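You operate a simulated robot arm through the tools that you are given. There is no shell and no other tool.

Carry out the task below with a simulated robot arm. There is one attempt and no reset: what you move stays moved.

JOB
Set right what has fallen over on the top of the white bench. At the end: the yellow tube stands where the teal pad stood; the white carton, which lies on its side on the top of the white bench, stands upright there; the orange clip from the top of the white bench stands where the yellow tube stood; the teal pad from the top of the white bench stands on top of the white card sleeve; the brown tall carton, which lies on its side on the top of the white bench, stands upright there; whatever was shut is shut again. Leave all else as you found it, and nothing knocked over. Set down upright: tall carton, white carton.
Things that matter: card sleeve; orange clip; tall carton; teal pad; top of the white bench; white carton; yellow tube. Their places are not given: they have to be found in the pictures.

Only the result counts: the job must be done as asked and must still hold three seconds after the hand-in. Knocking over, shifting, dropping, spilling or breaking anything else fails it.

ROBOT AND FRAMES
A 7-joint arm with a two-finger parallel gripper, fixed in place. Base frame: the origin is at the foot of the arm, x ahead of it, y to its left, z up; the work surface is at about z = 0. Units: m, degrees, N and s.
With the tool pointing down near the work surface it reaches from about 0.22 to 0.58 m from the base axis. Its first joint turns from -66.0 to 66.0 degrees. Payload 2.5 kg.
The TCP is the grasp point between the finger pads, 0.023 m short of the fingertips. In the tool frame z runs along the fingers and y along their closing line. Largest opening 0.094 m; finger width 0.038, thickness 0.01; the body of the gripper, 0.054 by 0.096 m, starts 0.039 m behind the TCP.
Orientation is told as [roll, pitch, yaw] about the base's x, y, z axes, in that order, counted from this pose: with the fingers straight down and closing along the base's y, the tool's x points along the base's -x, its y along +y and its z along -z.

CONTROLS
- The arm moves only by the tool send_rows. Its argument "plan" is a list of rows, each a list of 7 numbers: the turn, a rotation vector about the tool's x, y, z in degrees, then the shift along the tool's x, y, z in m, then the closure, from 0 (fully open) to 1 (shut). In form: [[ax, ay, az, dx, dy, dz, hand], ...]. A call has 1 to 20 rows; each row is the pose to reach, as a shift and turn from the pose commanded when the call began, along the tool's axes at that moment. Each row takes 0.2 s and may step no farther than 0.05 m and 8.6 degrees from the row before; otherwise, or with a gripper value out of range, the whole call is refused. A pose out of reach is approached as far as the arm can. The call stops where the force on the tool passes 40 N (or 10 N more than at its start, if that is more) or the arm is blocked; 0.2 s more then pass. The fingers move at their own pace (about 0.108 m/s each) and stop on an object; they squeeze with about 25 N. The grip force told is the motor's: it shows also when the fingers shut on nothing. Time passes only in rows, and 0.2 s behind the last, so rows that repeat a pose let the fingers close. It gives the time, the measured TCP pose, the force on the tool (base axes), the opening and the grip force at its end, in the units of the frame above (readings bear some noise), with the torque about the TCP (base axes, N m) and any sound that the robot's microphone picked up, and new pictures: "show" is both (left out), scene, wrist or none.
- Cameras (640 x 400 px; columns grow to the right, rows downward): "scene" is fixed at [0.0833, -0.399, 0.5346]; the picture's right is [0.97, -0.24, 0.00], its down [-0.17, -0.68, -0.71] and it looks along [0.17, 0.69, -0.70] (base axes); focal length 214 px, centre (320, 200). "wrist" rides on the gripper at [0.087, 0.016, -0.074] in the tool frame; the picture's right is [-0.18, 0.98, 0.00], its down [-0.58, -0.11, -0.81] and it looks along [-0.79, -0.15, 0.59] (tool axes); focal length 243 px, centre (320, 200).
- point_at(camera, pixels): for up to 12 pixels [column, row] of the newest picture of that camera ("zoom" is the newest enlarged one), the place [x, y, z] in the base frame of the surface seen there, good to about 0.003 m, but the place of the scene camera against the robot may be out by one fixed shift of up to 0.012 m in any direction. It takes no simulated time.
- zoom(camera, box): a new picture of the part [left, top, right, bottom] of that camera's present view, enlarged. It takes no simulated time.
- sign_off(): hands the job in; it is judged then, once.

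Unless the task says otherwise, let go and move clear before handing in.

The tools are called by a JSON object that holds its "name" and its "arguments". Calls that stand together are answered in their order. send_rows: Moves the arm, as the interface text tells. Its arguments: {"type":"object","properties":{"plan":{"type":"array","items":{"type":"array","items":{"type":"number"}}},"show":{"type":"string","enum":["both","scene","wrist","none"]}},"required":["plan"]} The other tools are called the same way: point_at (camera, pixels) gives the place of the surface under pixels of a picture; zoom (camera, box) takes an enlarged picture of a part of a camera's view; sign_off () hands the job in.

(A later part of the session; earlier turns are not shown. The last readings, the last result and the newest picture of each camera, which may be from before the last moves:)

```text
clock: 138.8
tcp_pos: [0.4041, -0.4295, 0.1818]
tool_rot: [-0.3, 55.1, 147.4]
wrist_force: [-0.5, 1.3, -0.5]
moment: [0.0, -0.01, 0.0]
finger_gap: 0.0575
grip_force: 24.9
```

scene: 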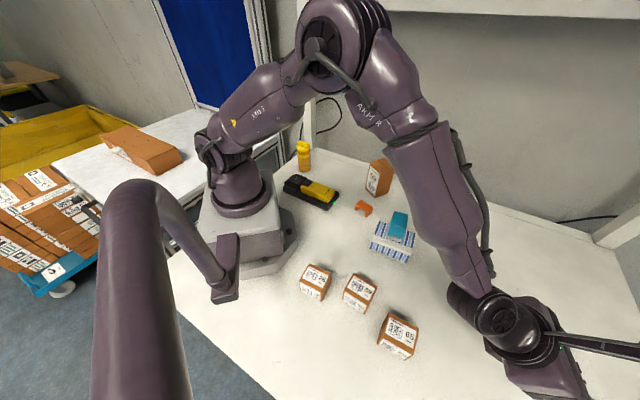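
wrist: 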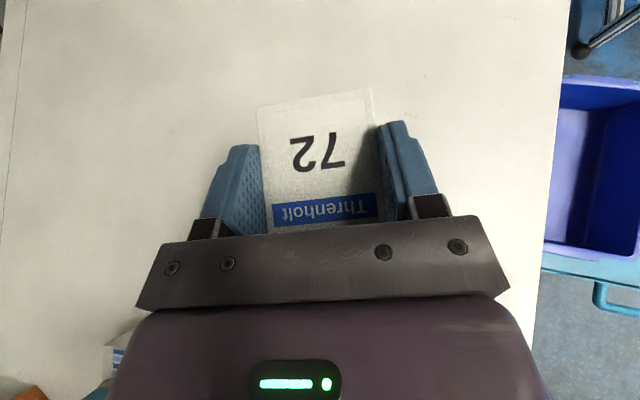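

The pose matches the original lift pose within a millimetre or so. I'll lower the sleeve 14.6 cm toward its original place.

{"name": "send_rows", "arguments": {"plan": [[0, 0, 0, -0.0299, 0, 0.0209, 1], [0, 0, 0, -0.0599, 0, 0.0418, 1], [0, 0, 0, -0.0898, 0, 0.0626, 1], [0, 0, 0, -0.1078, 0, 0.0752, 1], [0, 0, 0, -0.1164, 0, 0.0812, 1], [0, 0, 0, -0.1197, 0, 0.0835, 1], [0, 0, 0, -0.1197, 0, 0.0835, 1]]}}

```text
clock: 140.4
tcp_pos: [0.404, -0.4282, 0.0349]
tool_rot: [-0.3, 55.1, 147.4]
wrist_force: [0.7, -0.4, -0.3]
moment: [0.0, 0.0, 0.01]
finger_gap: 0.0574
grip_force: 25.4
```

scene: 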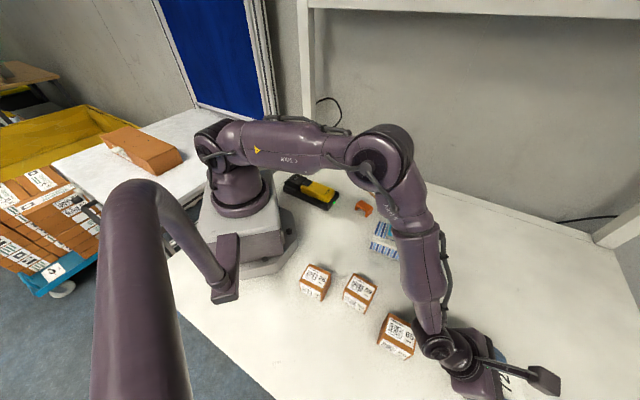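
wrist: 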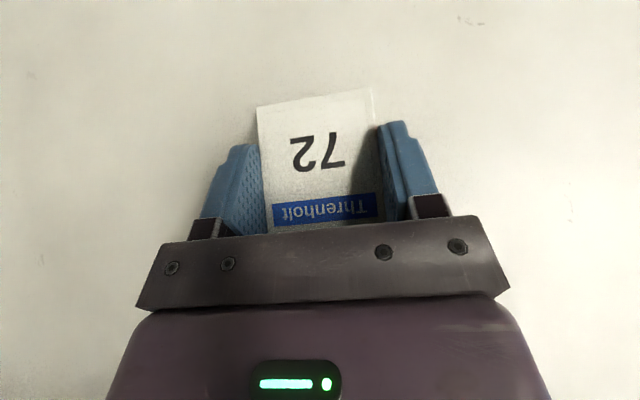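

About 4 mm above the bench still. Let me check where the sleeve's far corners are now compared with the original measurement (0.457,-0.427) and (0.426,-0.474).

{"name": "point_at", "arguments": {"camera": "wrist", "pixels": [[260, 110], [369, 91], [315, 100], [265, 170], [375, 160], [277, 225], [376, 218]]}}

```text
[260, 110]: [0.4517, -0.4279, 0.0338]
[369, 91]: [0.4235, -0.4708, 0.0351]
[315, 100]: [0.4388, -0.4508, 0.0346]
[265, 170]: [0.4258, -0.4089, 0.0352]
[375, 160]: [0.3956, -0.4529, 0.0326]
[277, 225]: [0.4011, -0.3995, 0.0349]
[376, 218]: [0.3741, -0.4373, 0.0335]
```

The sleeve is about 3 mm short of its original spot along its axis and about 2 mm above the bench. I'll shift 3 mm outward and ease down.

{"name": "send_rows", "arguments": {"plan": [[0, 0, 0, 0.0017, 0, 0.0025, 1], [0, 0, 0, 0.0009, 0, 0.0031, 1], [0, 0, 0, 0.0001, 0, 0.0036, 1]], "show": "none"}}

{"name": "send_rows", "arguments": {"plan": [[0, 0, 0, -0.0008, 0, 0.0006, 1], [0, 0, 0, -0.0008, 0, 0.0006, 1]], "show": "none"}}

```text
clock: 141.2
tcp_pos: [0.4062, -0.4309, 0.0341]
tool_rot: [-0.2, 55.2, 147.5]
wrist_force: [-0.1, 0.0, 0.2]
moment: [0.0, -0.03, 0.01]
finger_gap: 0.0574
grip_force: 25.4
```

```text
clock: 141.8
tcp_pos: [0.4067, -0.4296, 0.0326]
tool_rot: [-0.3, 55.1, 147.4]
wrist_force: [0.6, 0.2, -0.3]
moment: [-0.01, -0.02, 0.01]
finger_gap: 0.0571
grip_force: 25.3
```

{"name": "send_rows", "arguments": {"plan": [[0, 0, 0, -0.0008, 0, 0.0006, 1], [0, 0, 0, -0.0008, 0, 0.0006, 1]], "show": "none"}}

{"name": "send_rows", "arguments": {"plan": [[0, 0, 0, -0.0008, 0, 0.0006, 1], [0, 0, 0, -0.0008, 0, 0.0006, 1]], "show": "none"}}

```text
clock: 142.4
tcp_pos: [0.4066, -0.4309, 0.033]
tool_rot: [-0.3, 55.2, 147.4]
wrist_force: [-0.6, 0.9, 3.6]
moment: [-0.11, 0.07, -0.02]
finger_gap: 0.0573
grip_force: 25.2
```

```text
clock: 143.0
tcp_pos: [0.4066, -0.432, 0.0337]
tool_rot: [-0.1, 55.4, 147.4]
wrist_force: [-0.1, 1.1, 13.4]
moment: [-0.09, 0.26, -0.01]
finger_gap: 0.0574
grip_force: 24.6
```

Contact (13 N). I'll relieve slightly, open, then rise vertically and re-measure the sleeve.

{"name": "send_rows", "arguments": {"plan": [[0, 0, 0, 0.0006, 0, -0.0004, 1], [0, 0, 0, 0.0006, 0, -0.0004, 0.5], [0, 0, 0, 0.0006, 0, -0.0004, 0.25], [0, 0, 0, 0.0006, 0, -0.0004, 0], [0, 0, 0, 0.0006, 0, -0.0004, 0], [0, 0, 0, 0.0172, 0, -0.012, 0], [0, 0, 0, 0.0492, 0, -0.0343, 0], [0, 0, 0, 0.082, 0, -0.0572, 0], [0, 0, 0, 0.1148, 0, -0.0801, 0]]}}

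{"name": "zoom", "arguments": {"camera": "wrist", "box": [295, 140, 385, 230]}}

```text
clock: 145.0
tcp_pos: [0.4084, -0.4307, 0.1728]
tool_rot: [-0.2, 55.1, 147.4]
wrist_force: [0.9, 0.2, 0.6]
moment: [0.02, 0.01, -0.02]
finger_gap: 0.094
grip_force: 0.1
```

scene: 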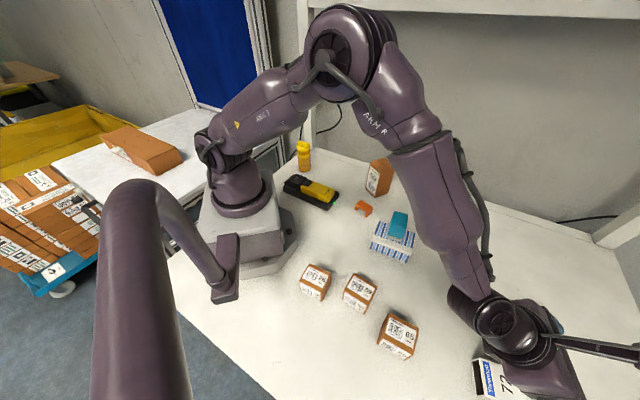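
wrist: 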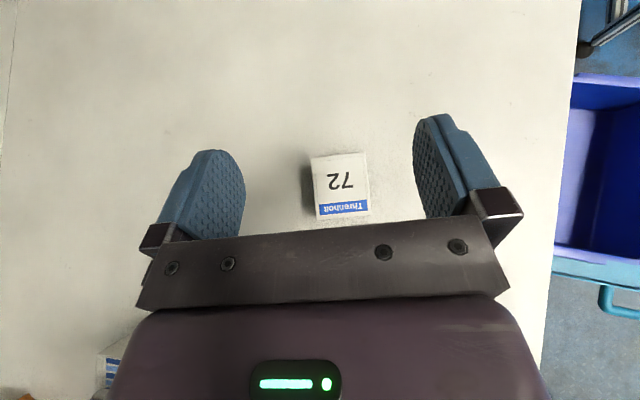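

```text
4.44 times, centred on (340, 185) of wrist
```

zoom: 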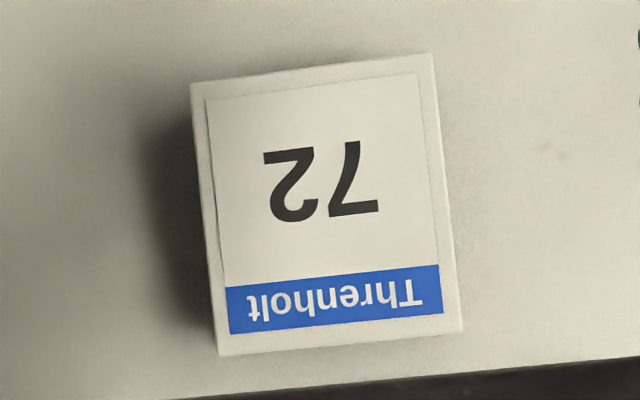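

{"name": "point_at", "arguments": {"camera": "zoom", "pixels": [[196, 88], [427, 59], [456, 326], [224, 348], [337, 338], [311, 73], [320, 180]]}}

{"name": "zoom", "arguments": {"camera": "scene", "box": [400, 330, 540, 400]}}

{"name": "point_at", "arguments": {"camera": "scene", "pixels": [[497, 377], [480, 368], [487, 390]]}}

```text
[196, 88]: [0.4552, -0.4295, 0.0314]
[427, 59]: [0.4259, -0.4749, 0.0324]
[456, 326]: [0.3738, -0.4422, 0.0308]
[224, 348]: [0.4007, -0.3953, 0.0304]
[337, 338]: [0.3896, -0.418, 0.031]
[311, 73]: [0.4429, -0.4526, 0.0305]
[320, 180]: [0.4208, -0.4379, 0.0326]
```

```text
4.57 times, centred on (470, 365) of scene
```

zoom: 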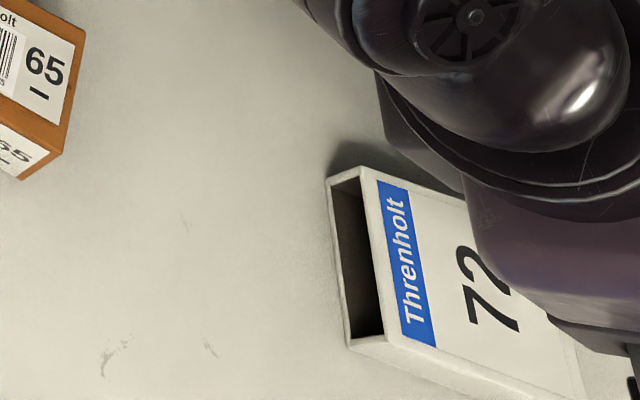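

```text
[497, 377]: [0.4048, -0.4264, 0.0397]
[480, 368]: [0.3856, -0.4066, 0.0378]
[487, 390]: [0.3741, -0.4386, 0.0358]
```

The sleeve is back within about 2.5 mm of its original place and heading. Now I'll fetch the pad from the striped carton: untilt, unwind and move above it.

{"name": "send_rows", "arguments": {"plan": [[0, -7.9, 0, 0.0117, 0, -0.0082, 0], [0, -15.7, 0, 0.0234, 0, -0.0163, 0], [0, -23.6, 0, 0.0351, 0, -0.0245, 0], [0, -31.5, 0, 0.0469, 0, -0.0327, 0], [0, -39.4, 0, 0.0586, 0, -0.0409, 0], [0, -47.2, 0, 0.0703, 0, -0.049, 0], [0, -55.1, 0, 0.082, 0, -0.0572, 0]], "show": "none"}}

{"name": "send_rows", "arguments": {"plan": [[0, 0, -8, -0.0187, -0.0232, 0.0021, 0], [0, 0, -16, -0.0374, -0.0464, 0.0042, 0], [0, 0, -24, -0.056, -0.0696, 0.0063, 0], [0, 0, -32, -0.0747, -0.0928, 0.0084, 0], [0, 0, -40, -0.0934, -0.116, 0.0105, 0], [0, 0, -48, -0.1121, -0.1392, 0.0125, 0], [0, 0, -56, -0.1308, -0.1624, 0.0146, 0], [0, 0, -64, -0.1495, -0.1856, 0.0167, 0], [0, 0, -72, -0.1681, -0.2088, 0.0188, 0], [0, 0, -80, -0.1868, -0.232, 0.0209, 0], [0, 0, -88, -0.2055, -0.2552, 0.023, 0]], "show": "none"}}

{"name": "send_rows", "arguments": {"plan": [[0, 0, -8, 0, 0, 0, 0], [0, 0, -16, 0, 0, 0, 0], [0, 0, -24, 0, 0, 0, 0], [0, 0, -32, 0, 0, 0, 0], [0, 0, -40, 0, 0, 0, 0], [0, 0, -48, 0, 0, 0, 0], [0, 0, -56, 0, 0, 0, 0], [0, 0, -64, 0, 0, 0, 0], [0, 0, -72, 0, 0, 0, 0], [0, 0, -80, 0, 0, 0, 0], [0, 0, -88, 0, 0, 0, 0]]}}

```text
clock: 146.6
tcp_pos: [0.4021, -0.4269, 0.2679]
tool_rot: [-0.2, -0.3, 147.4]
wrist_force: [0.0, 0.6, 1.2]
moment: [-0.01, 0.01, -0.02]
finger_gap: 0.0939
grip_force: 0.1
out of reach, approached as far as the arm can: row 1, 2, 7
```

```text
clock: 149.0
tcp_pos: [0.3656, -0.1022, 0.2492]
tool_rot: [0.0, 0.2, -124.4]
wrist_force: [-0.3, 0.9, -0.1]
moment: [0.03, 0.03, -0.01]
finger_gap: 0.094
grip_force: 0.0
```

```text
clock: 151.4
tcp_pos: [0.3658, -0.1019, 0.2479]
tool_rot: [0.3, 0.0, -36.3]
wrist_force: [0.0, -0.3, -1.1]
moment: [0.03, 0.03, 0.0]
finger_gap: 0.0941
grip_force: 0.0
```

scene: 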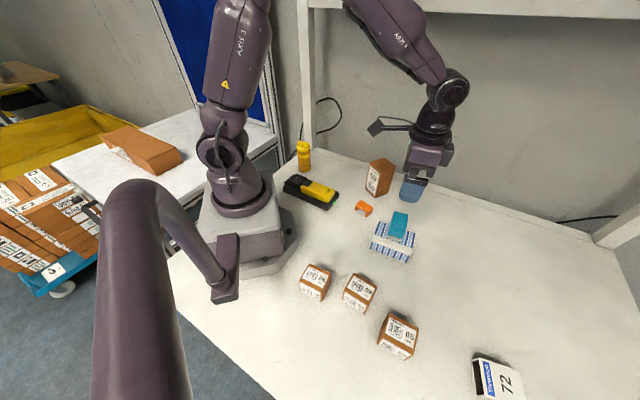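
wrist: 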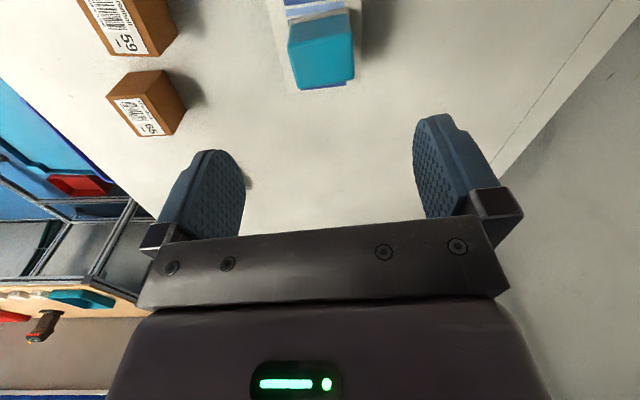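

The hand is above the pad, seen at (321,52). I'll measure the pad's top corners before gripping it.

{"name": "zoom", "arguments": {"camera": "wrist", "box": [270, 0, 380, 100]}}

{"name": "point_at", "arguments": {"camera": "zoom", "pixels": [[195, 150], [405, 110], [432, 300], [235, 335], [320, 230], [225, 100], [390, 70]]}}

```text
4.00 times, centred on (325, 50) of wrist
```

zoom: 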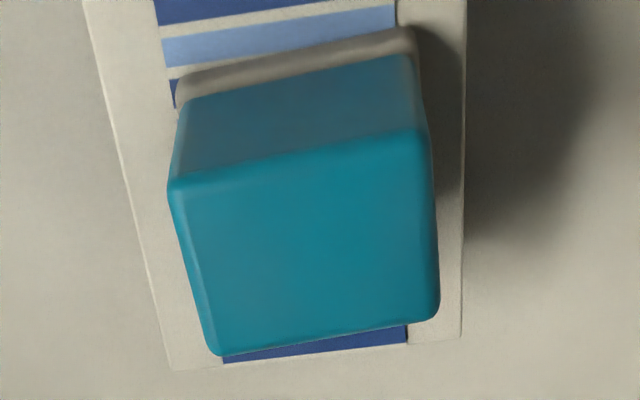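

```text
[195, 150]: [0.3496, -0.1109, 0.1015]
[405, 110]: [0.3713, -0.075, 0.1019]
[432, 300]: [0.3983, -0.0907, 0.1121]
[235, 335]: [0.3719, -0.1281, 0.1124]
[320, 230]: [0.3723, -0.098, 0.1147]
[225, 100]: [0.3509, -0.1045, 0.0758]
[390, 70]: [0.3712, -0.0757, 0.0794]
```

The pad's centre is (0.373,-0.1015) with its top at z 0.114. I'll trim 7 mm and descend to z 0.1005.

{"name": "send_rows", "arguments": {"plan": [[0, 0, 0, -0.0053, 0.0045, 0.04, 0], [0, 0, 0, -0.0053, 0.0045, 0.08, 0], [0, 0, 0, -0.0053, 0.0045, 0.12, 0], [0, 0, 0, -0.0053, 0.0045, 0.14, 0], [0, 0, 0, -0.0053, 0.0045, 0.1475, 0], [0, 0, 0, -0.0053, 0.0045, 0.1475, 0]]}}

```text
clock: 152.8
tcp_pos: [0.373, -0.0996, 0.0992]
tool_rot: [0.1, -0.1, -36.4]
wrist_force: [0.3, -0.1, 0.0]
moment: [0.03, -0.02, 0.02]
finger_gap: 0.094
grip_force: 0.1
```

scene: 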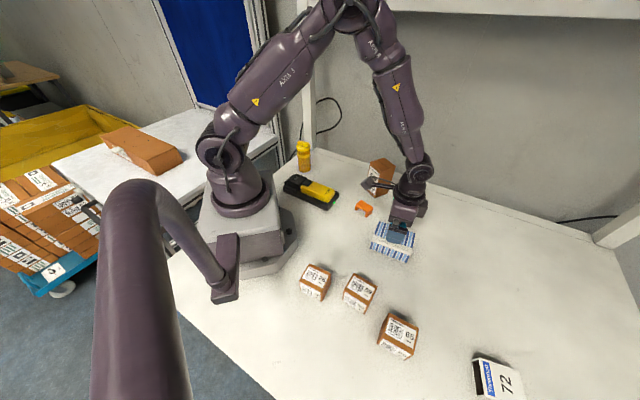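
wrist: 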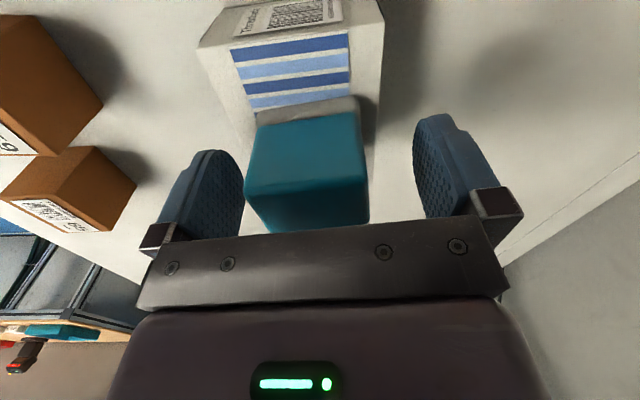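

The pad is about 3 mm left of centre between the fingers. I'll trim that and close.

{"name": "send_rows", "arguments": {"plan": [[0, 0, 0, 0, -0.003, 0, 0], [0, 0, 0, 0, -0.003, 0, 0.2], [0, 0, 0, 0, -0.003, 0, 0.35], [0, 0, 0, 0, -0.003, 0, 0.5], [0, 0, 0, 0, -0.003, 0, 1], [0, 0, 0, 0, -0.003, 0, 1]], "show": "wrist"}}

```text
clock: 154.2
tcp_pos: [0.3727, -0.1024, 0.0982]
tool_rot: [0.3, 0.0, -36.4]
wrist_force: [-0.4, -0.8, 0.2]
moment: [-0.07, 0.0, 0.01]
finger_gap: 0.0527
grip_force: 25.5
```

wrist: 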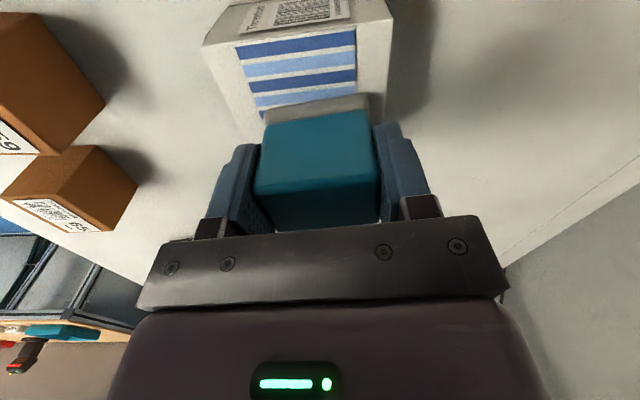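

The pad is gripped (gap 0.0527). I'll lift it, carry it toward the sleeve at (0.413,-0.434), and turn it so its long side follows the sleeve's long side.

{"name": "send_rows", "arguments": {"plan": [[0, 0, 0, 0, 0, -0.02, 1], [0, 0, 0, 0, 0, -0.05, 1], [0, 0, 0, 0, 0, -0.08, 1], [0, 0, 7.8, -0.0208, -0.0221, -0.08, 1], [0, 0, 15.7, -0.0417, -0.0442, -0.08, 1], [0, 0, 23.5, -0.0625, -0.0663, -0.08, 1], [0, 0, 31.3, -0.0833, -0.0884, -0.08, 1], [0, 0, 39.1, -0.1042, -0.1105, -0.08, 1], [0, 0, 47, -0.125, -0.1325, -0.08, 1], [0, 0, 54.8, -0.1459, -0.1546, -0.07, 1], [0, 0, 62.6, -0.1667, -0.1767, -0.06, 1], [0, 0, 70.4, -0.1875, -0.1988, -0.05, 1], [0, 0, 78.3, -0.2084, -0.2209, -0.04, 1], [0, 0, 86.1, -0.2292, -0.243, -0.03, 1], [0, 0, 86.1, -0.2292, -0.243, -0.03, 1]]}}

```text
clock: 157.4
tcp_pos: [0.4111, -0.4372, 0.1311]
tool_rot: [-0.1, 0.2, -122.6]
wrist_force: [-0.3, -1.1, -0.1]
moment: [-0.04, -0.02, 0.01]
finger_gap: 0.0526
grip_force: 24.4
```

scene: 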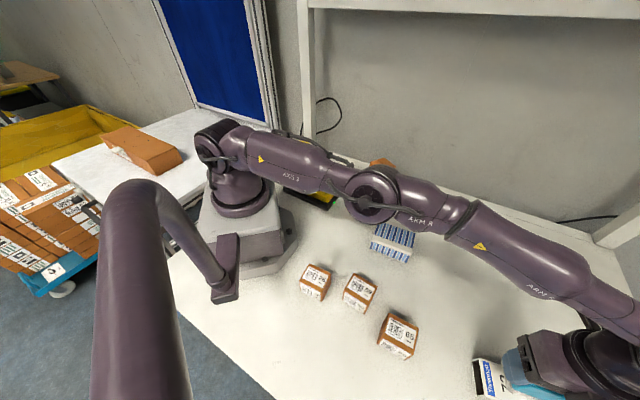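
wrist: 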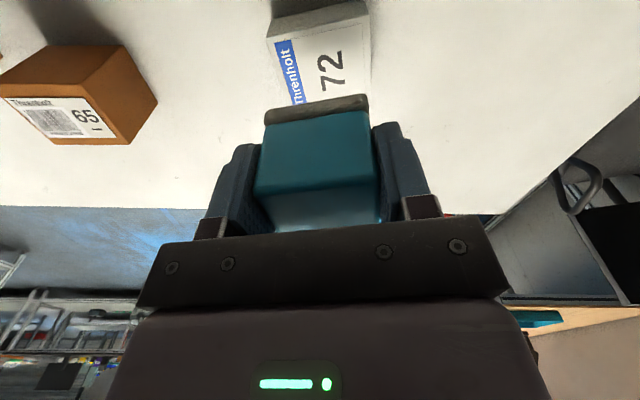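

The pad hangs above the sleeve, which shows at (320,55). I'll check the sleeve's edges from this view and take another pose reading.

{"name": "point_at", "arguments": {"camera": "wrist", "pixels": [[270, 42], [365, 18], [293, 102], [369, 70], [368, 95], [330, 60], [281, 70]]}}

{"name": "send_rows", "arguments": {"plan": [[0, 0, 0, 0, 0, 0, 1]], "show": "none"}}

{"name": "send_rows", "arguments": {"plan": [[0, 0, 0, 0, 0, 0, 1]], "show": "none"}}

```text
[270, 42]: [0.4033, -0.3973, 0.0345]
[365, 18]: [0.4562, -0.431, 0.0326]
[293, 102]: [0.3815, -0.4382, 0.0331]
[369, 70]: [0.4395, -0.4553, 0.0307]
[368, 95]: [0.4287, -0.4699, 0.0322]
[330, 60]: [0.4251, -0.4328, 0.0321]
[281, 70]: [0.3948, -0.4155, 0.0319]
```

```text
clock: 157.8
tcp_pos: [0.4118, -0.4372, 0.1308]
tool_rot: [0.1, 0.2, -122.4]
wrist_force: [0.7, 0.5, -0.8]
moment: [0.01, 0.02, 0.03]
finger_gap: 0.0525
grip_force: 25.2
```

```text
clock: 158.2
tcp_pos: [0.4107, -0.4373, 0.1311]
tool_rot: [0.0, 0.2, -122.5]
wrist_force: [0.1, -0.2, -0.6]
moment: [-0.01, 0.01, -0.01]
finger_gap: 0.0525
grip_force: 25.4
```

The sleeve's centre is confirmed at (0.414,-0.4355). I'll trim 3 mm, descend to just above it, then feel for contact.

{"name": "send_rows", "arguments": {"plan": [[0, 0, 0, 0.0029, 0.0015, 0.02, 1], [0, 0, 0, 0.0029, 0.0015, 0.038, 1], [0, 0, 0, 0.0029, 0.0015, 0.048, 1], [0, 0, 0, 0.0029, 0.0015, 0.052, 1], [0, 0, 0, 0.0029, 0.0015, 0.052, 1]]}}

{"name": "send_rows", "arguments": {"plan": [[0, 0, 0, 0, 0, 0.0015, 1], [0, 0, 0, 0, 0, 0.0015, 1]], "show": "none"}}

```text
clock: 159.4
tcp_pos: [0.4134, -0.433, 0.0783]
tool_rot: [0.1, 0.2, -122.4]
wrist_force: [-0.7, -0.3, -0.4]
moment: [0.0, 0.01, 0.04]
finger_gap: 0.0523
grip_force: 24.8
```

scene: 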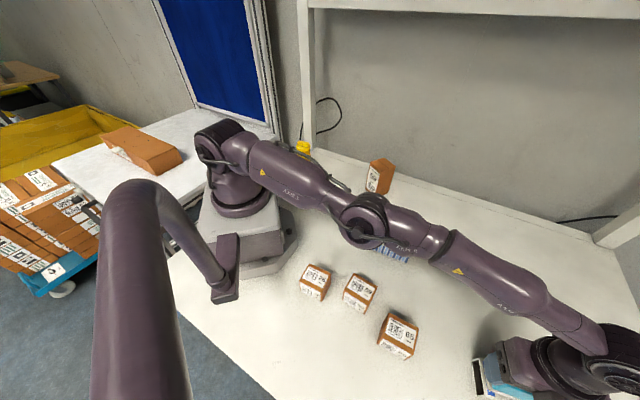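
wrist: 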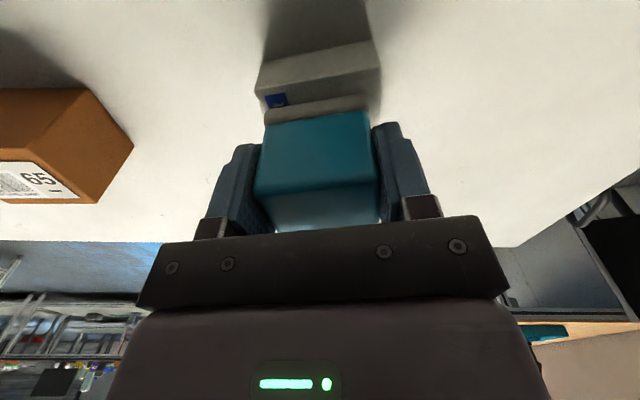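

```text
clock: 160.0
tcp_pos: [0.4131, -0.4328, 0.0758]
tool_rot: [0.1, 0.3, -122.3]
wrist_force: [-0.3, -0.1, -1.1]
moment: [0.03, 0.0, 0.02]
finger_gap: 0.0524
grip_force: 24.7
```

No contact yet; I'm about 2 mm off in plane. I'll trim that and keep lowering gently.

{"name": "send_rows", "arguments": {"plan": [[0, 0, 0, -0.0018, 0.002, 0, 1], [0, 0, 0, -0.0018, 0.002, 0.0012, 1], [0, 0, 0, -0.0018, 0.002, 0.0012, 1]], "show": "none"}}

{"name": "send_rows", "arguments": {"plan": [[0, 0, 0, 0, 0, 0.0012, 1], [0, 0, 0, 0, 0, 0.0012, 1]], "show": "none"}}

```text
clock: 160.8
tcp_pos: [0.4121, -0.4333, 0.0755]
tool_rot: [0.0, 0.3, -122.4]
wrist_force: [0.1, 0.5, -0.5]
moment: [0.05, -0.01, 0.01]
finger_gap: 0.0525
grip_force: 24.8
out of reach, approached as far as the arm can: row 2, 3
```

```text
clock: 161.4
tcp_pos: [0.4119, -0.433, 0.075]
tool_rot: [0.0, 0.1, -122.5]
wrist_force: [0.1, 0.8, -0.4]
moment: [-0.01, -0.04, 0.02]
finger_gap: 0.0526
grip_force: 25.0
```

The arm is at its reach limit (r 0.598), so 3 mm off-centre is what I get, which is still well inside the edges. Continuing down to contact.

{"name": "send_rows", "arguments": {"plan": [[0, 0, 0, 0, 0, 0.0012, 1], [0, 0, 0, 0, 0, 0.0012, 1]], "show": "none"}}

{"name": "send_rows", "arguments": {"plan": [[0, 0, 0, 0, 0, 0.001, 1], [0, 0, 0, 0, 0, 0.001, 1]], "show": "wrist"}}

```text
clock: 162.0
tcp_pos: [0.4121, -0.4336, 0.0744]
tool_rot: [0.2, 0.2, -122.6]
wrist_force: [-0.5, 0.1, 5.8]
moment: [0.05, 0.1, -0.03]
finger_gap: 0.0527
grip_force: 25.3
```

```text
clock: 162.6
tcp_pos: [0.4125, -0.4339, 0.0743]
tool_rot: [0.2, 0.1, -122.5]
wrist_force: [-1.4, -0.2, 13.6]
moment: [0.0, 0.2, -0.01]
finger_gap: 0.0528
grip_force: 24.6
```

wrist: 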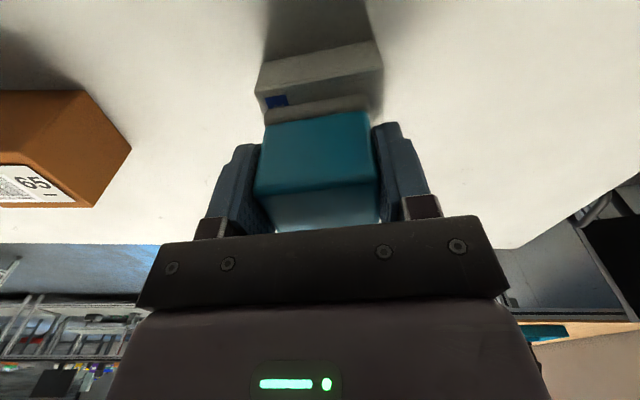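

Contact (13.6 N). Relieve, open, then rise straight up.

{"name": "send_rows", "arguments": {"plan": [[0, 0, 0, 0, 0, -0.0008, 1], [0, 0, 0, 0, 0, -0.0008, 0.6], [0, 0, 0, 0, 0, -0.0008, 0.3], [0, 0, 0, 0, 0, -0.0008, 0], [0, 0, 0, 0, 0, -0.0008, 0]], "show": "wrist"}}

{"name": "send_rows", "arguments": {"plan": [[0, 0, 0, 0, 0, -0.015, 0], [0, 0, 0, 0, 0, -0.04, 0], [0, 0, 0, 0, 0, -0.075, 0], [0, 0, 0, 0, 0, -0.1, 0]]}}

```text
clock: 163.8
tcp_pos: [0.4124, -0.4336, 0.0743]
tool_rot: [0.0, 0.2, -122.5]
wrist_force: [-0.4, -0.1, -0.8]
moment: [-0.01, 0.01, -0.01]
finger_gap: 0.0938
grip_force: 0.1
```

wrist: 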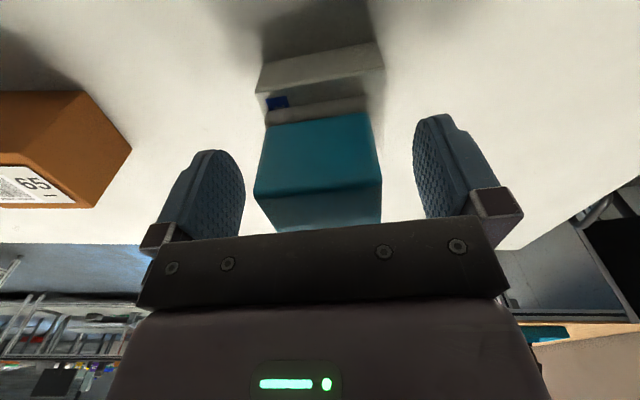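

```text
clock: 164.8
tcp_pos: [0.4127, -0.4347, 0.1736]
tool_rot: [0.1, 0.1, -122.6]
wrist_force: [-0.3, 0.0, -0.2]
moment: [0.01, 0.03, 0.0]
finger_gap: 0.094
grip_force: 0.2
```

scene: 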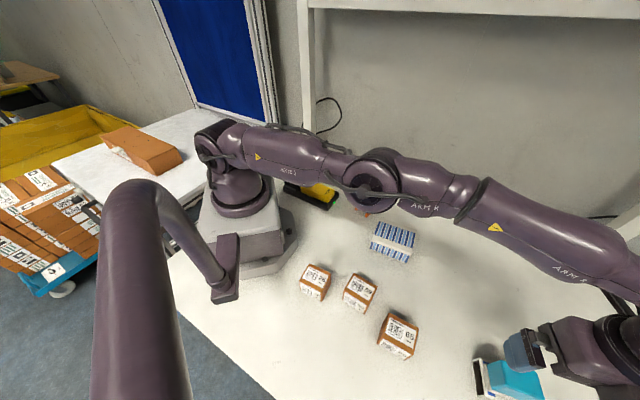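
wrist: 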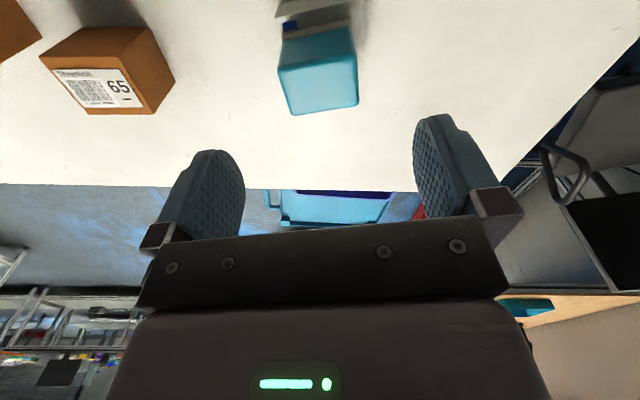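

The pad now stands on the card sleeve. I'll go back over the striped carton with the hand at yaw -36.5 and re-measure it.

{"name": "send_rows", "arguments": {"plan": [[0, 0, -7.8, 0.0234, -0.021, -0.0069, 0], [0, 0, -15.7, 0.0468, -0.042, -0.0139, 0], [0, 0, -23.5, 0.0702, -0.0631, -0.0208, 0], [0, 0, -31.3, 0.0936, -0.0841, -0.0278, 0], [0, 0, -39.1, 0.117, -0.1051, -0.0347, 0], [0, 0, -47, 0.1405, -0.1261, -0.0417, 0], [0, 0, -54.8, 0.1639, -0.1471, -0.0486, 0], [0, 0, -62.6, 0.1873, -0.1681, -0.0556, 0], [0, 0, -70.4, 0.2107, -0.1892, -0.0625, 0], [0, 0, -78.3, 0.2341, -0.2102, -0.0695, 0], [0, 0, -86.1, 0.2575, -0.2312, -0.0764, 0]]}}

{"name": "zoom", "arguments": {"camera": "scene", "box": [440, 340, 560, 400]}}

{"name": "zoom", "arguments": {"camera": "wrist", "box": [240, 0, 400, 100]}}

```text
clock: 167.2
tcp_pos: [0.3536, -0.0906, 0.2511]
tool_rot: [0.1, 0.0, -36.3]
wrist_force: [-0.2, -0.5, -0.1]
moment: [-0.02, 0.0, -0.01]
finger_gap: 0.094
grip_force: 0.1
```

scene: 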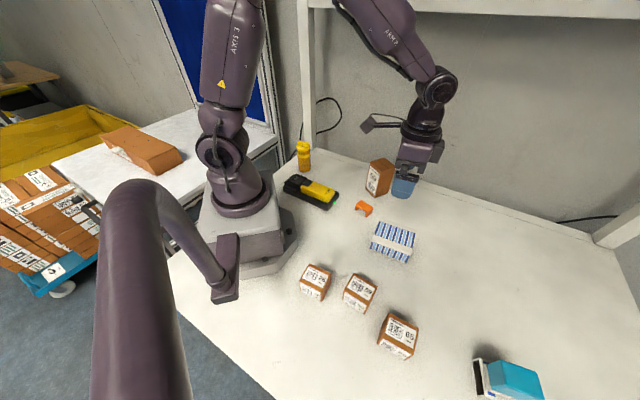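
wrist: 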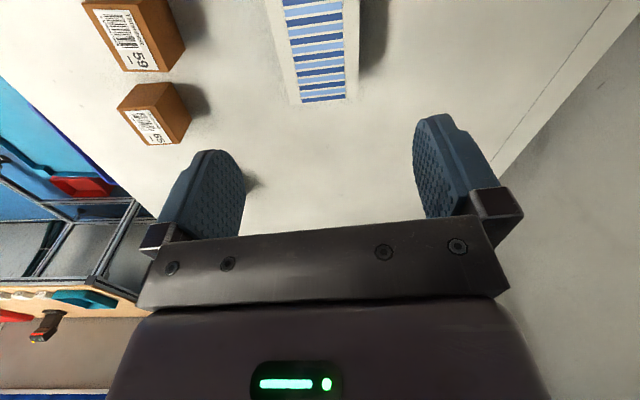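

```text
5.33 times, centred on (500, 370) of scene
```

zoom: 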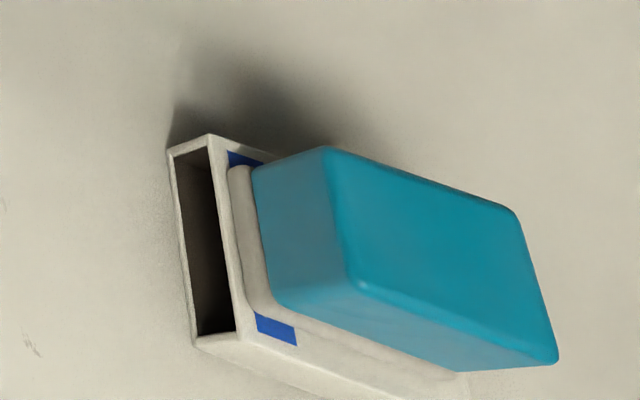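

```text
4.00 times, centred on (320, 50) of wrist
```

zoom: 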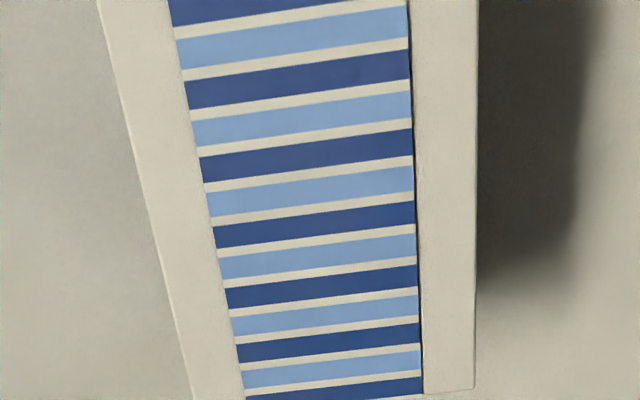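

The pad sits within the sleeve's top. Now I'll measure the striped carton's edges precisely, since its 8 cm width leaves little finger clearance.

{"name": "point_at", "arguments": {"camera": "zoom", "pixels": [[112, 20], [134, 110], [160, 230], [178, 320], [473, 20], [472, 130], [471, 250], [470, 350], [467, 383], [200, 392]]}}

{"name": "zoom", "arguments": {"camera": "scene", "box": [353, 210, 433, 270]}}

{"name": "point_at", "arguments": {"camera": "zoom", "pixels": [[238, 60], [468, 132], [440, 290], [188, 203], [320, 140], [210, 130], [455, 200]]}}

```text
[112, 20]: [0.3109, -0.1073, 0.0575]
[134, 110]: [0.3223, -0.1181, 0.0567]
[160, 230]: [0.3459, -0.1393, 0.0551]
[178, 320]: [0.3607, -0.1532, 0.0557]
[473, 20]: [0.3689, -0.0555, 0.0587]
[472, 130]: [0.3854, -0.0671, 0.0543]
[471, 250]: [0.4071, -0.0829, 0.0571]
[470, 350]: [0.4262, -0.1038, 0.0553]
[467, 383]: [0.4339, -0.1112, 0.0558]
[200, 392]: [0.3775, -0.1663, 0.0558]
```

```text
6.67 times, centred on (393, 240) of scene
```

zoom: 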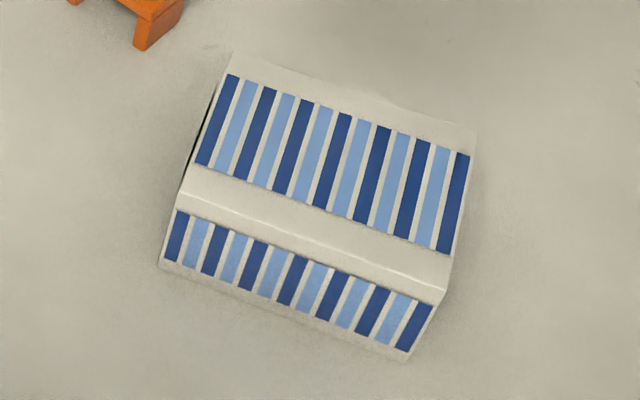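

```text
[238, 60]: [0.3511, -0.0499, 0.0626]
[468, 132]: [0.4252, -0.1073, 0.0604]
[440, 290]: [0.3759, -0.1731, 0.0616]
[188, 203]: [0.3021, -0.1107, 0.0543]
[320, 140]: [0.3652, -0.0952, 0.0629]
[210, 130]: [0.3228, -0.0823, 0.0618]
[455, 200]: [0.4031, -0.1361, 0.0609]
```

The edge fits differ by a couple of degrees, so I'll sample the crisp stripe boundaries to pin down the carton's heading.

{"name": "zoom", "arguments": {"camera": "wrist", "box": [240, 0, 400, 100]}}

{"name": "point_at", "arguments": {"camera": "zoom", "pixels": [[407, 15], [409, 60], [411, 110], [413, 160], [415, 210], [417, 260], [419, 310], [421, 360], [476, 10], [475, 100], [474, 200], [473, 300]]}}

{"name": "point_at", "arguments": {"camera": "zoom", "pixels": [[172, 15], [182, 65], [193, 120], [203, 170], [214, 225], [224, 275], [234, 330], [241, 370], [104, 10], [125, 100], [149, 200], [173, 300]]}}

```text
4.00 times, centred on (320, 50) of wrist
```

zoom: 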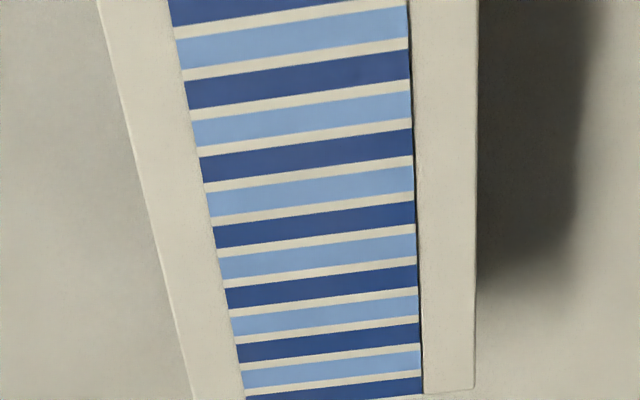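

```text
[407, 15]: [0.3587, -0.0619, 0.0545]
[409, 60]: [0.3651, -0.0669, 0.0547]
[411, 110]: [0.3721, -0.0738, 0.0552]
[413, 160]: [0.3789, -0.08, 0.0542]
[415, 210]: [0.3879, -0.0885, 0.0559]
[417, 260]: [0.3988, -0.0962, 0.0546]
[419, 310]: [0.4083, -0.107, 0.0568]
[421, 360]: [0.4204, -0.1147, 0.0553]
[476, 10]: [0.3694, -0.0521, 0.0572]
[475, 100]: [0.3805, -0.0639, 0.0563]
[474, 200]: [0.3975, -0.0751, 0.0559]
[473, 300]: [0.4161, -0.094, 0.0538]
```

```text
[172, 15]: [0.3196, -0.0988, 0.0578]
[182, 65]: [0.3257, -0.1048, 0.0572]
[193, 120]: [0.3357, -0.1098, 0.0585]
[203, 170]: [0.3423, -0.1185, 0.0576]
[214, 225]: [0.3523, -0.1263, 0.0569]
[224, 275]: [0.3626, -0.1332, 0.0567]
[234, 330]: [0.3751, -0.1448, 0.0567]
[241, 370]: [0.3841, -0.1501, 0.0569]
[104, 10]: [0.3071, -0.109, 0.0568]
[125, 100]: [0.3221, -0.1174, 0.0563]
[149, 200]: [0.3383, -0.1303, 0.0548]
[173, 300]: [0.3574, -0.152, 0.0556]
```

The carton's heading comes out at about -39.5°, with its centreline matching the present hand position within 2 mm. I'll set yaw to -39.5, trim, and take a few pose readings.

{"name": "send_rows", "arguments": {"plan": [[0, 0, 1.6, 0.001, -0.001, 0, 0], [0, 0, 3.2, 0.001, -0.002, 0, 0], [0, 0, 3.2, 0.001, -0.002, 0, 0]], "show": "none"}}

{"name": "send_rows", "arguments": {"plan": [[0, 0, 0, 0, 0, 0, 0]], "show": "none"}}

{"name": "send_rows", "arguments": {"plan": [[0, 0, 0, 0, 0, 0, 0]], "show": "none"}}

```text
clock: 168.0
tcp_pos: [0.3533, -0.0933, 0.2491]
tool_rot: [0.2, -0.1, -39.7]
wrist_force: [-0.1, -0.2, -1.0]
moment: [0.02, 0.02, 0.0]
finger_gap: 0.0937
grip_force: 0.1
```

```text
clock: 168.4
tcp_pos: [0.3522, -0.0911, 0.2483]
tool_rot: [0.3, 0.1, -39.6]
wrist_force: [-0.2, -0.4, 0.5]
moment: [-0.01, 0.02, 0.02]
finger_gap: 0.0942
grip_force: 0.1
```

```text
clock: 168.8
tcp_pos: [0.3532, -0.0927, 0.2482]
tool_rot: [0.2, 0.0, -39.5]
wrist_force: [0.1, 0.7, -0.3]
moment: [0.0, 0.0, 0.0]
finger_gap: 0.0936
grip_force: 0.0
```

Aligned (centreline offset under 1 mm). I'll tilt 35° outward while lowering to z 0.12 and check the view.

{"name": "send_rows", "arguments": {"plan": [[0, -7, 0, 0, 0, 0.026, 0], [0, -14, 0, 0, 0, 0.052, 0], [0, -21, 0, 0, 0, 0.078, 0], [0, -28, 0, 0, 0, 0.104, 0], [0, -35, 0, 0, 0, 0.13, 0], [0, -35, 0, 0, 0, 0.13, 0]]}}

{"name": "send_rows", "arguments": {"plan": [[0, 0, 0, 0, 0, 0, 0]], "show": "none"}}

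{"name": "send_rows", "arguments": {"plan": [[0, 0, 0, 0, 0, 0, 0]], "show": "none"}}

```text
clock: 170.2
tcp_pos: [0.351, -0.0909, 0.122]
tool_rot: [0.2, -35.2, -39.6]
wrist_force: [0.1, 0.5, 0.4]
moment: [0.02, 0.01, 0.02]
finger_gap: 0.094
grip_force: 0.0
```

scene: 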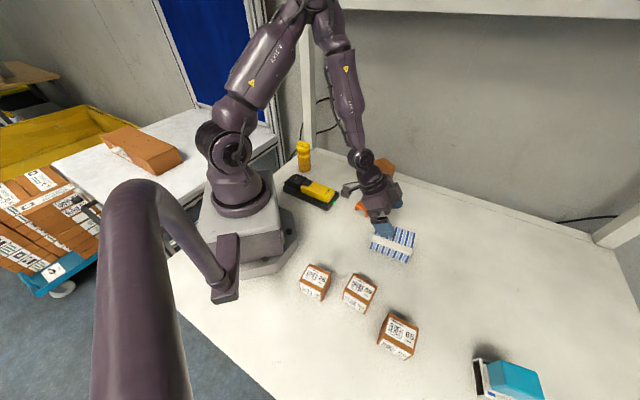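
wrist: 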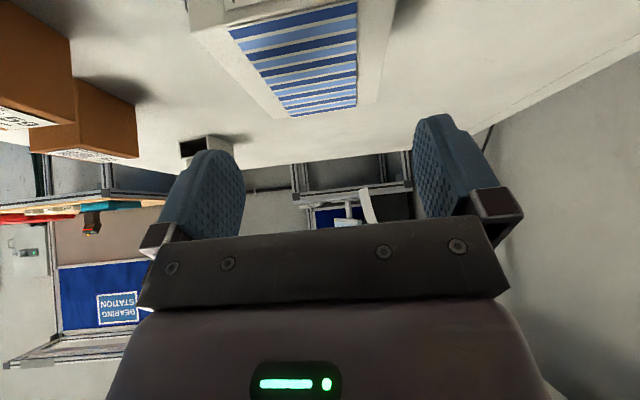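

```text
clock: 170.6
tcp_pos: [0.3517, -0.0898, 0.1205]
tool_rot: [0.2, -35.1, -39.8]
wrist_force: [-0.2, 0.0, -0.5]
moment: [0.01, 0.02, -0.05]
finger_gap: 0.0938
grip_force: 0.1
```

```text
clock: 171.0
tcp_pos: [0.3521, -0.0904, 0.1212]
tool_rot: [0.2, -35.0, -39.8]
wrist_force: [-1.1, 0.2, -0.3]
moment: [-0.01, 0.01, 0.02]
finger_gap: 0.0941
grip_force: 0.0
```

Position mean (0.3516,-0.0904): centreline offset under 1 mm, 3 mm short along the axis. I'll descend part way with that correction and look at the finger clearances.

{"name": "send_rows", "arguments": {"plan": [[0, 0, 0, 0.0073, 0, 0.0141, 0], [0, 0, 0, 0.0159, 0, 0.0264, 0], [0, 0, 0, 0.0159, 0, 0.0264, 0]], "show": "both"}}

{"name": "zoom", "arguments": {"camera": "scene", "box": [345, 180, 425, 270]}}

```text
clock: 171.8
tcp_pos: [0.3559, -0.0949, 0.0903]
tool_rot: [0.3, -35.0, -39.6]
wrist_force: [0.1, 0.9, 0.2]
moment: [0.02, 0.01, -0.02]
finger_gap: 0.0939
grip_force: 0.2
```

scene: 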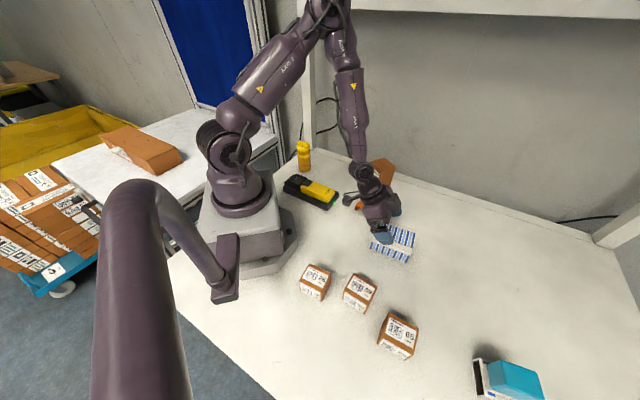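
wrist: 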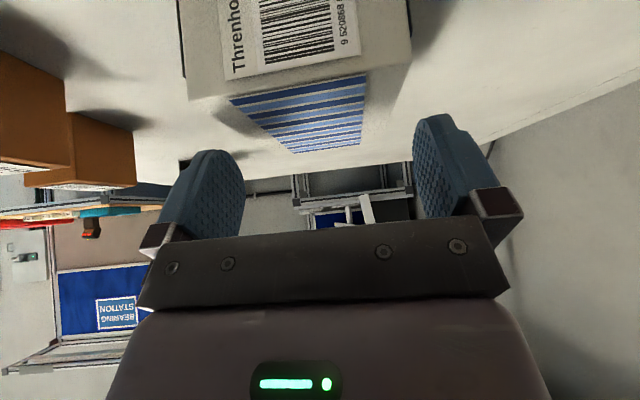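

```text
4.44 times, centred on (385, 225) of scene
```

zoom: 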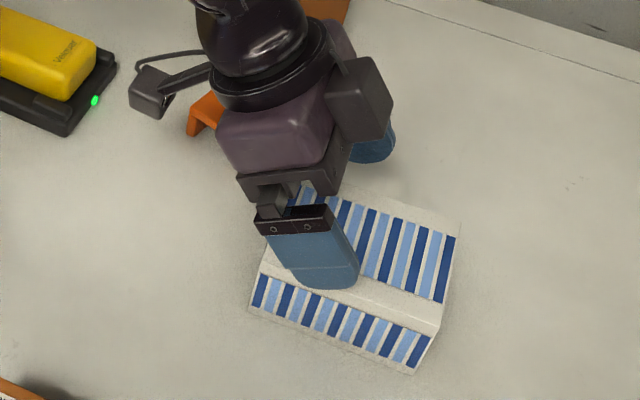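

The lateral offset is still about zero. I'll continue down in small steps, watching the force in case a finger touches the carton's edge.

{"name": "send_rows", "arguments": {"plan": [[0, 0, 0, 0.0062, 0, 0.008, 0], [0, 0, 0, 0.0112, 0, 0.0155, 0]], "show": "wrist"}}

```text
clock: 172.4
tcp_pos: [0.3556, -0.094, 0.0707]
tool_rot: [0.2, -34.9, -39.7]
wrist_force: [-0.9, 0.1, 0.4]
moment: [0.01, 0.03, 0.01]
finger_gap: 0.094
grip_force: 0.0
```

wrist: 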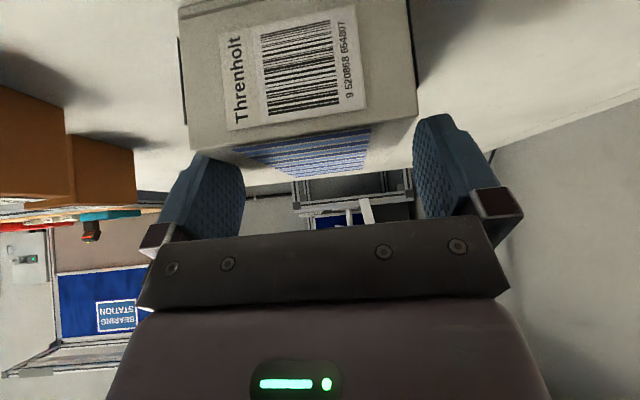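

No contact so far with the fingertips already beside the carton's top edges. Continuing down to z about 0.038.

{"name": "send_rows", "arguments": {"plan": [[0, 0, 0, 0.0063, 0, 0.009, 0], [0, 0, 0, 0.0126, 0, 0.018, 0], [0, 0, 0, 0.0189, 0, 0.027, 0], [0, 0, 0, 0.0189, 0, 0.027, 0]]}}

```text
clock: 173.4
tcp_pos: [0.3559, -0.0922, 0.0375]
tool_rot: [0.2, -34.9, -39.7]
wrist_force: [0.8, -0.2, 0.3]
moment: [-0.01, -0.04, 0.05]
finger_gap: 0.0941
grip_force: 0.0
```

scene: 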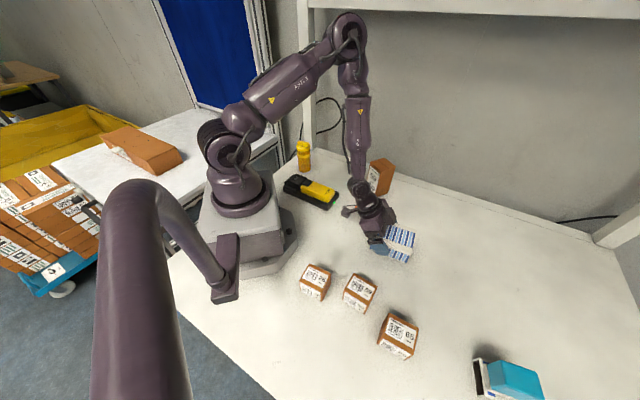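
wrist: 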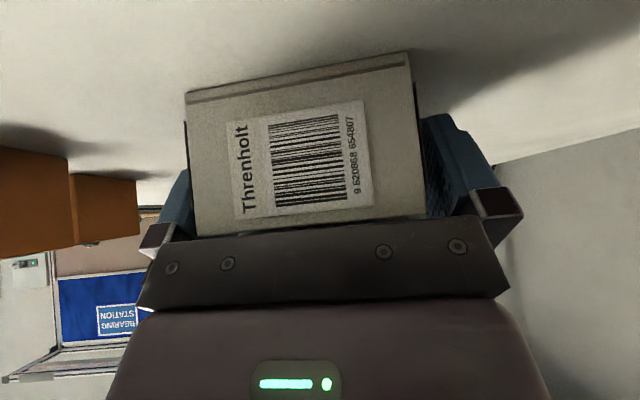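

The fingers straddle the carton without contact, and the camera now looks straight at its labelled end. I'll zoom to confirm the flap line there.

{"name": "zoom", "arguments": {"camera": "wrist", "box": [175, 40, 435, 240]}}

```text
2.00 times, centred on (305, 140) of wrist
```

zoom: 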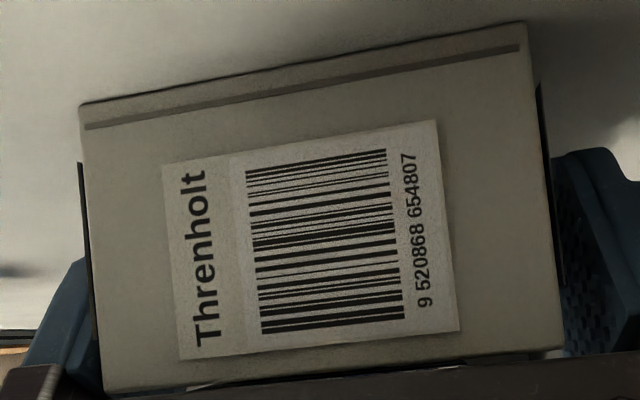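

The end shows a tuck-flap groove along one edge, so this labelled end is the carton's closing top and the striped box is indeed the white carton. Closing the fingers on it.

{"name": "send_rows", "arguments": {"plan": [[0, 0, 0, 0, 0, 0, 0.08], [0, 0, 0, 0, 0, 0, 0.16], [0, 0, 0, 0, 0, 0, 0.3], [0, 0, 0, 0, 0, 0, 1], [0, 0, 0, 0, 0, 0, 1]], "show": "wrist"}}

```text
clock: 174.6
tcp_pos: [0.3572, -0.0921, 0.0392]
tool_rot: [0.1, -35.0, -39.7]
wrist_force: [-1.0, -1.4, 0.2]
moment: [-0.16, 0.01, -0.04]
finger_gap: 0.0842
grip_force: 25.2
```

wrist: 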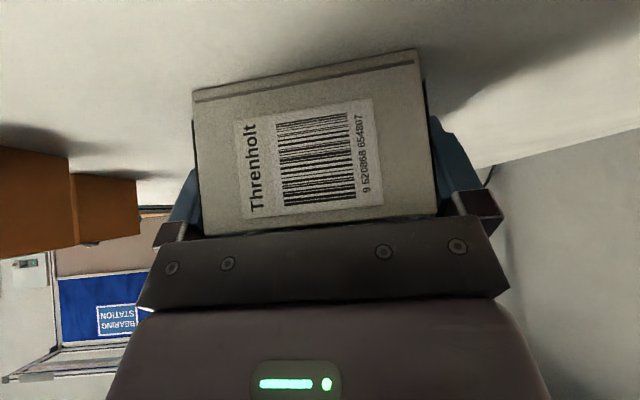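

Gripped (gap 0.084, 25 N). I'll lift it straight up slowly.

{"name": "send_rows", "arguments": {"plan": [[0, 0, 0, -0.0057, 0, -0.0082, 1], [0, 0, 0, -0.0172, 0, -0.0246, 1], [0, 0, 0, -0.0344, 0, -0.0491, 1], [0, 0, 0, -0.0545, 0, -0.0778, 1], [0, 0, 0, -0.0746, 0, -0.1065, 1], [0, 0, 0, -0.0746, 0, -0.1065, 1]]}}

```text
clock: 176.0
tcp_pos: [0.3538, -0.0927, 0.1665]
tool_rot: [0.2, -35.0, -39.7]
wrist_force: [-0.3, 0.4, -5.1]
moment: [0.05, 0.05, -0.01]
finger_gap: 0.0839
grip_force: 24.7
```

scene: 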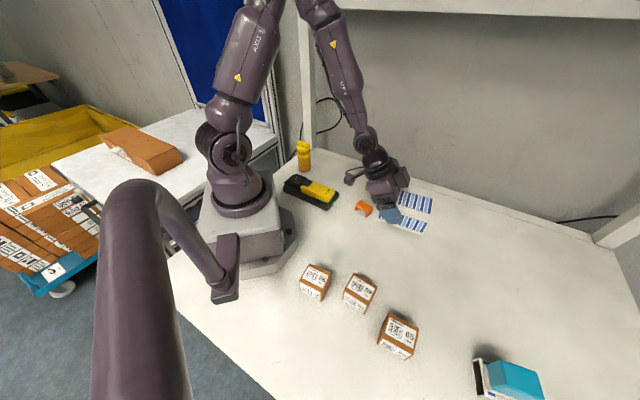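
wrist: 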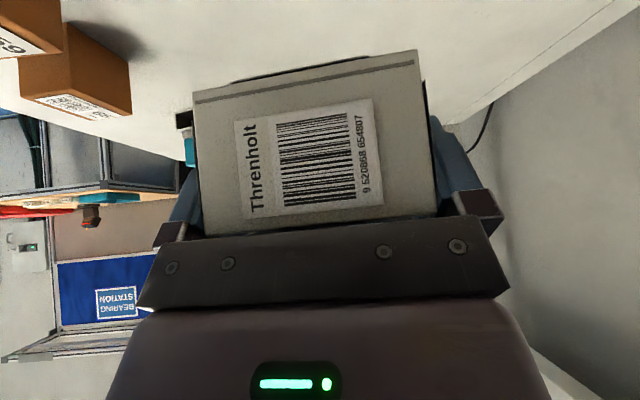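

The carton is held (about 5 N). I'll rotate the hand 90° inward about the closing axis so the flap end comes up, shifting back over its original spot.

{"name": "send_rows", "arguments": {"plan": [[0, 7.5, 0, -0.0033, 0, 0.0003, 1], [0, 15, 0, -0.0065, 0, 0.0005, 1], [0, 22.5, 0, -0.0098, 0, 0.0008, 1], [0, 30, 0, -0.0131, 0, 0.001, 1], [0, 37.5, 0, -0.0164, 0, 0.0013, 1], [0, 45, 0, -0.0197, 0, 0.0016, 1], [0, 52.5, 0, -0.0229, 0, 0.0018, 1], [0, 60, 0, -0.0262, 0, 0.0021, 1], [0, 67.5, 0, -0.0295, 0, 0.0023, 1], [0, 75, 0, -0.0327, 0, 0.0026, 1], [0, 82.5, 0, -0.036, 0, 0.0028, 1], [0, 90, 0, -0.0393, 0, 0.0031, 1], [0, 90, 0, -0.0393, 0, 0.0031, 1]]}}

```text
clock: 178.8
tcp_pos: [0.3815, -0.1165, 0.1875]
tool_rot: [0.2, 55.1, -39.3]
wrist_force: [-0.3, 0.7, -4.8]
moment: [-0.04, -0.05, 0.03]
finger_gap: 0.0839
grip_force: 24.9
```

scene: 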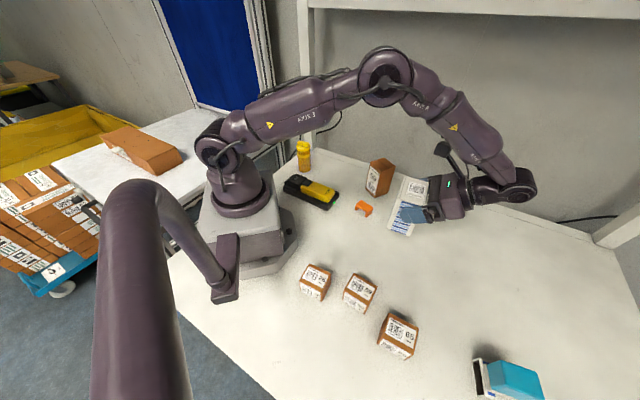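
wrist: 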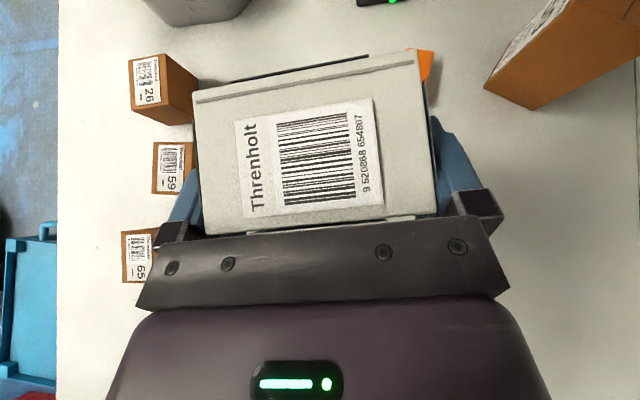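

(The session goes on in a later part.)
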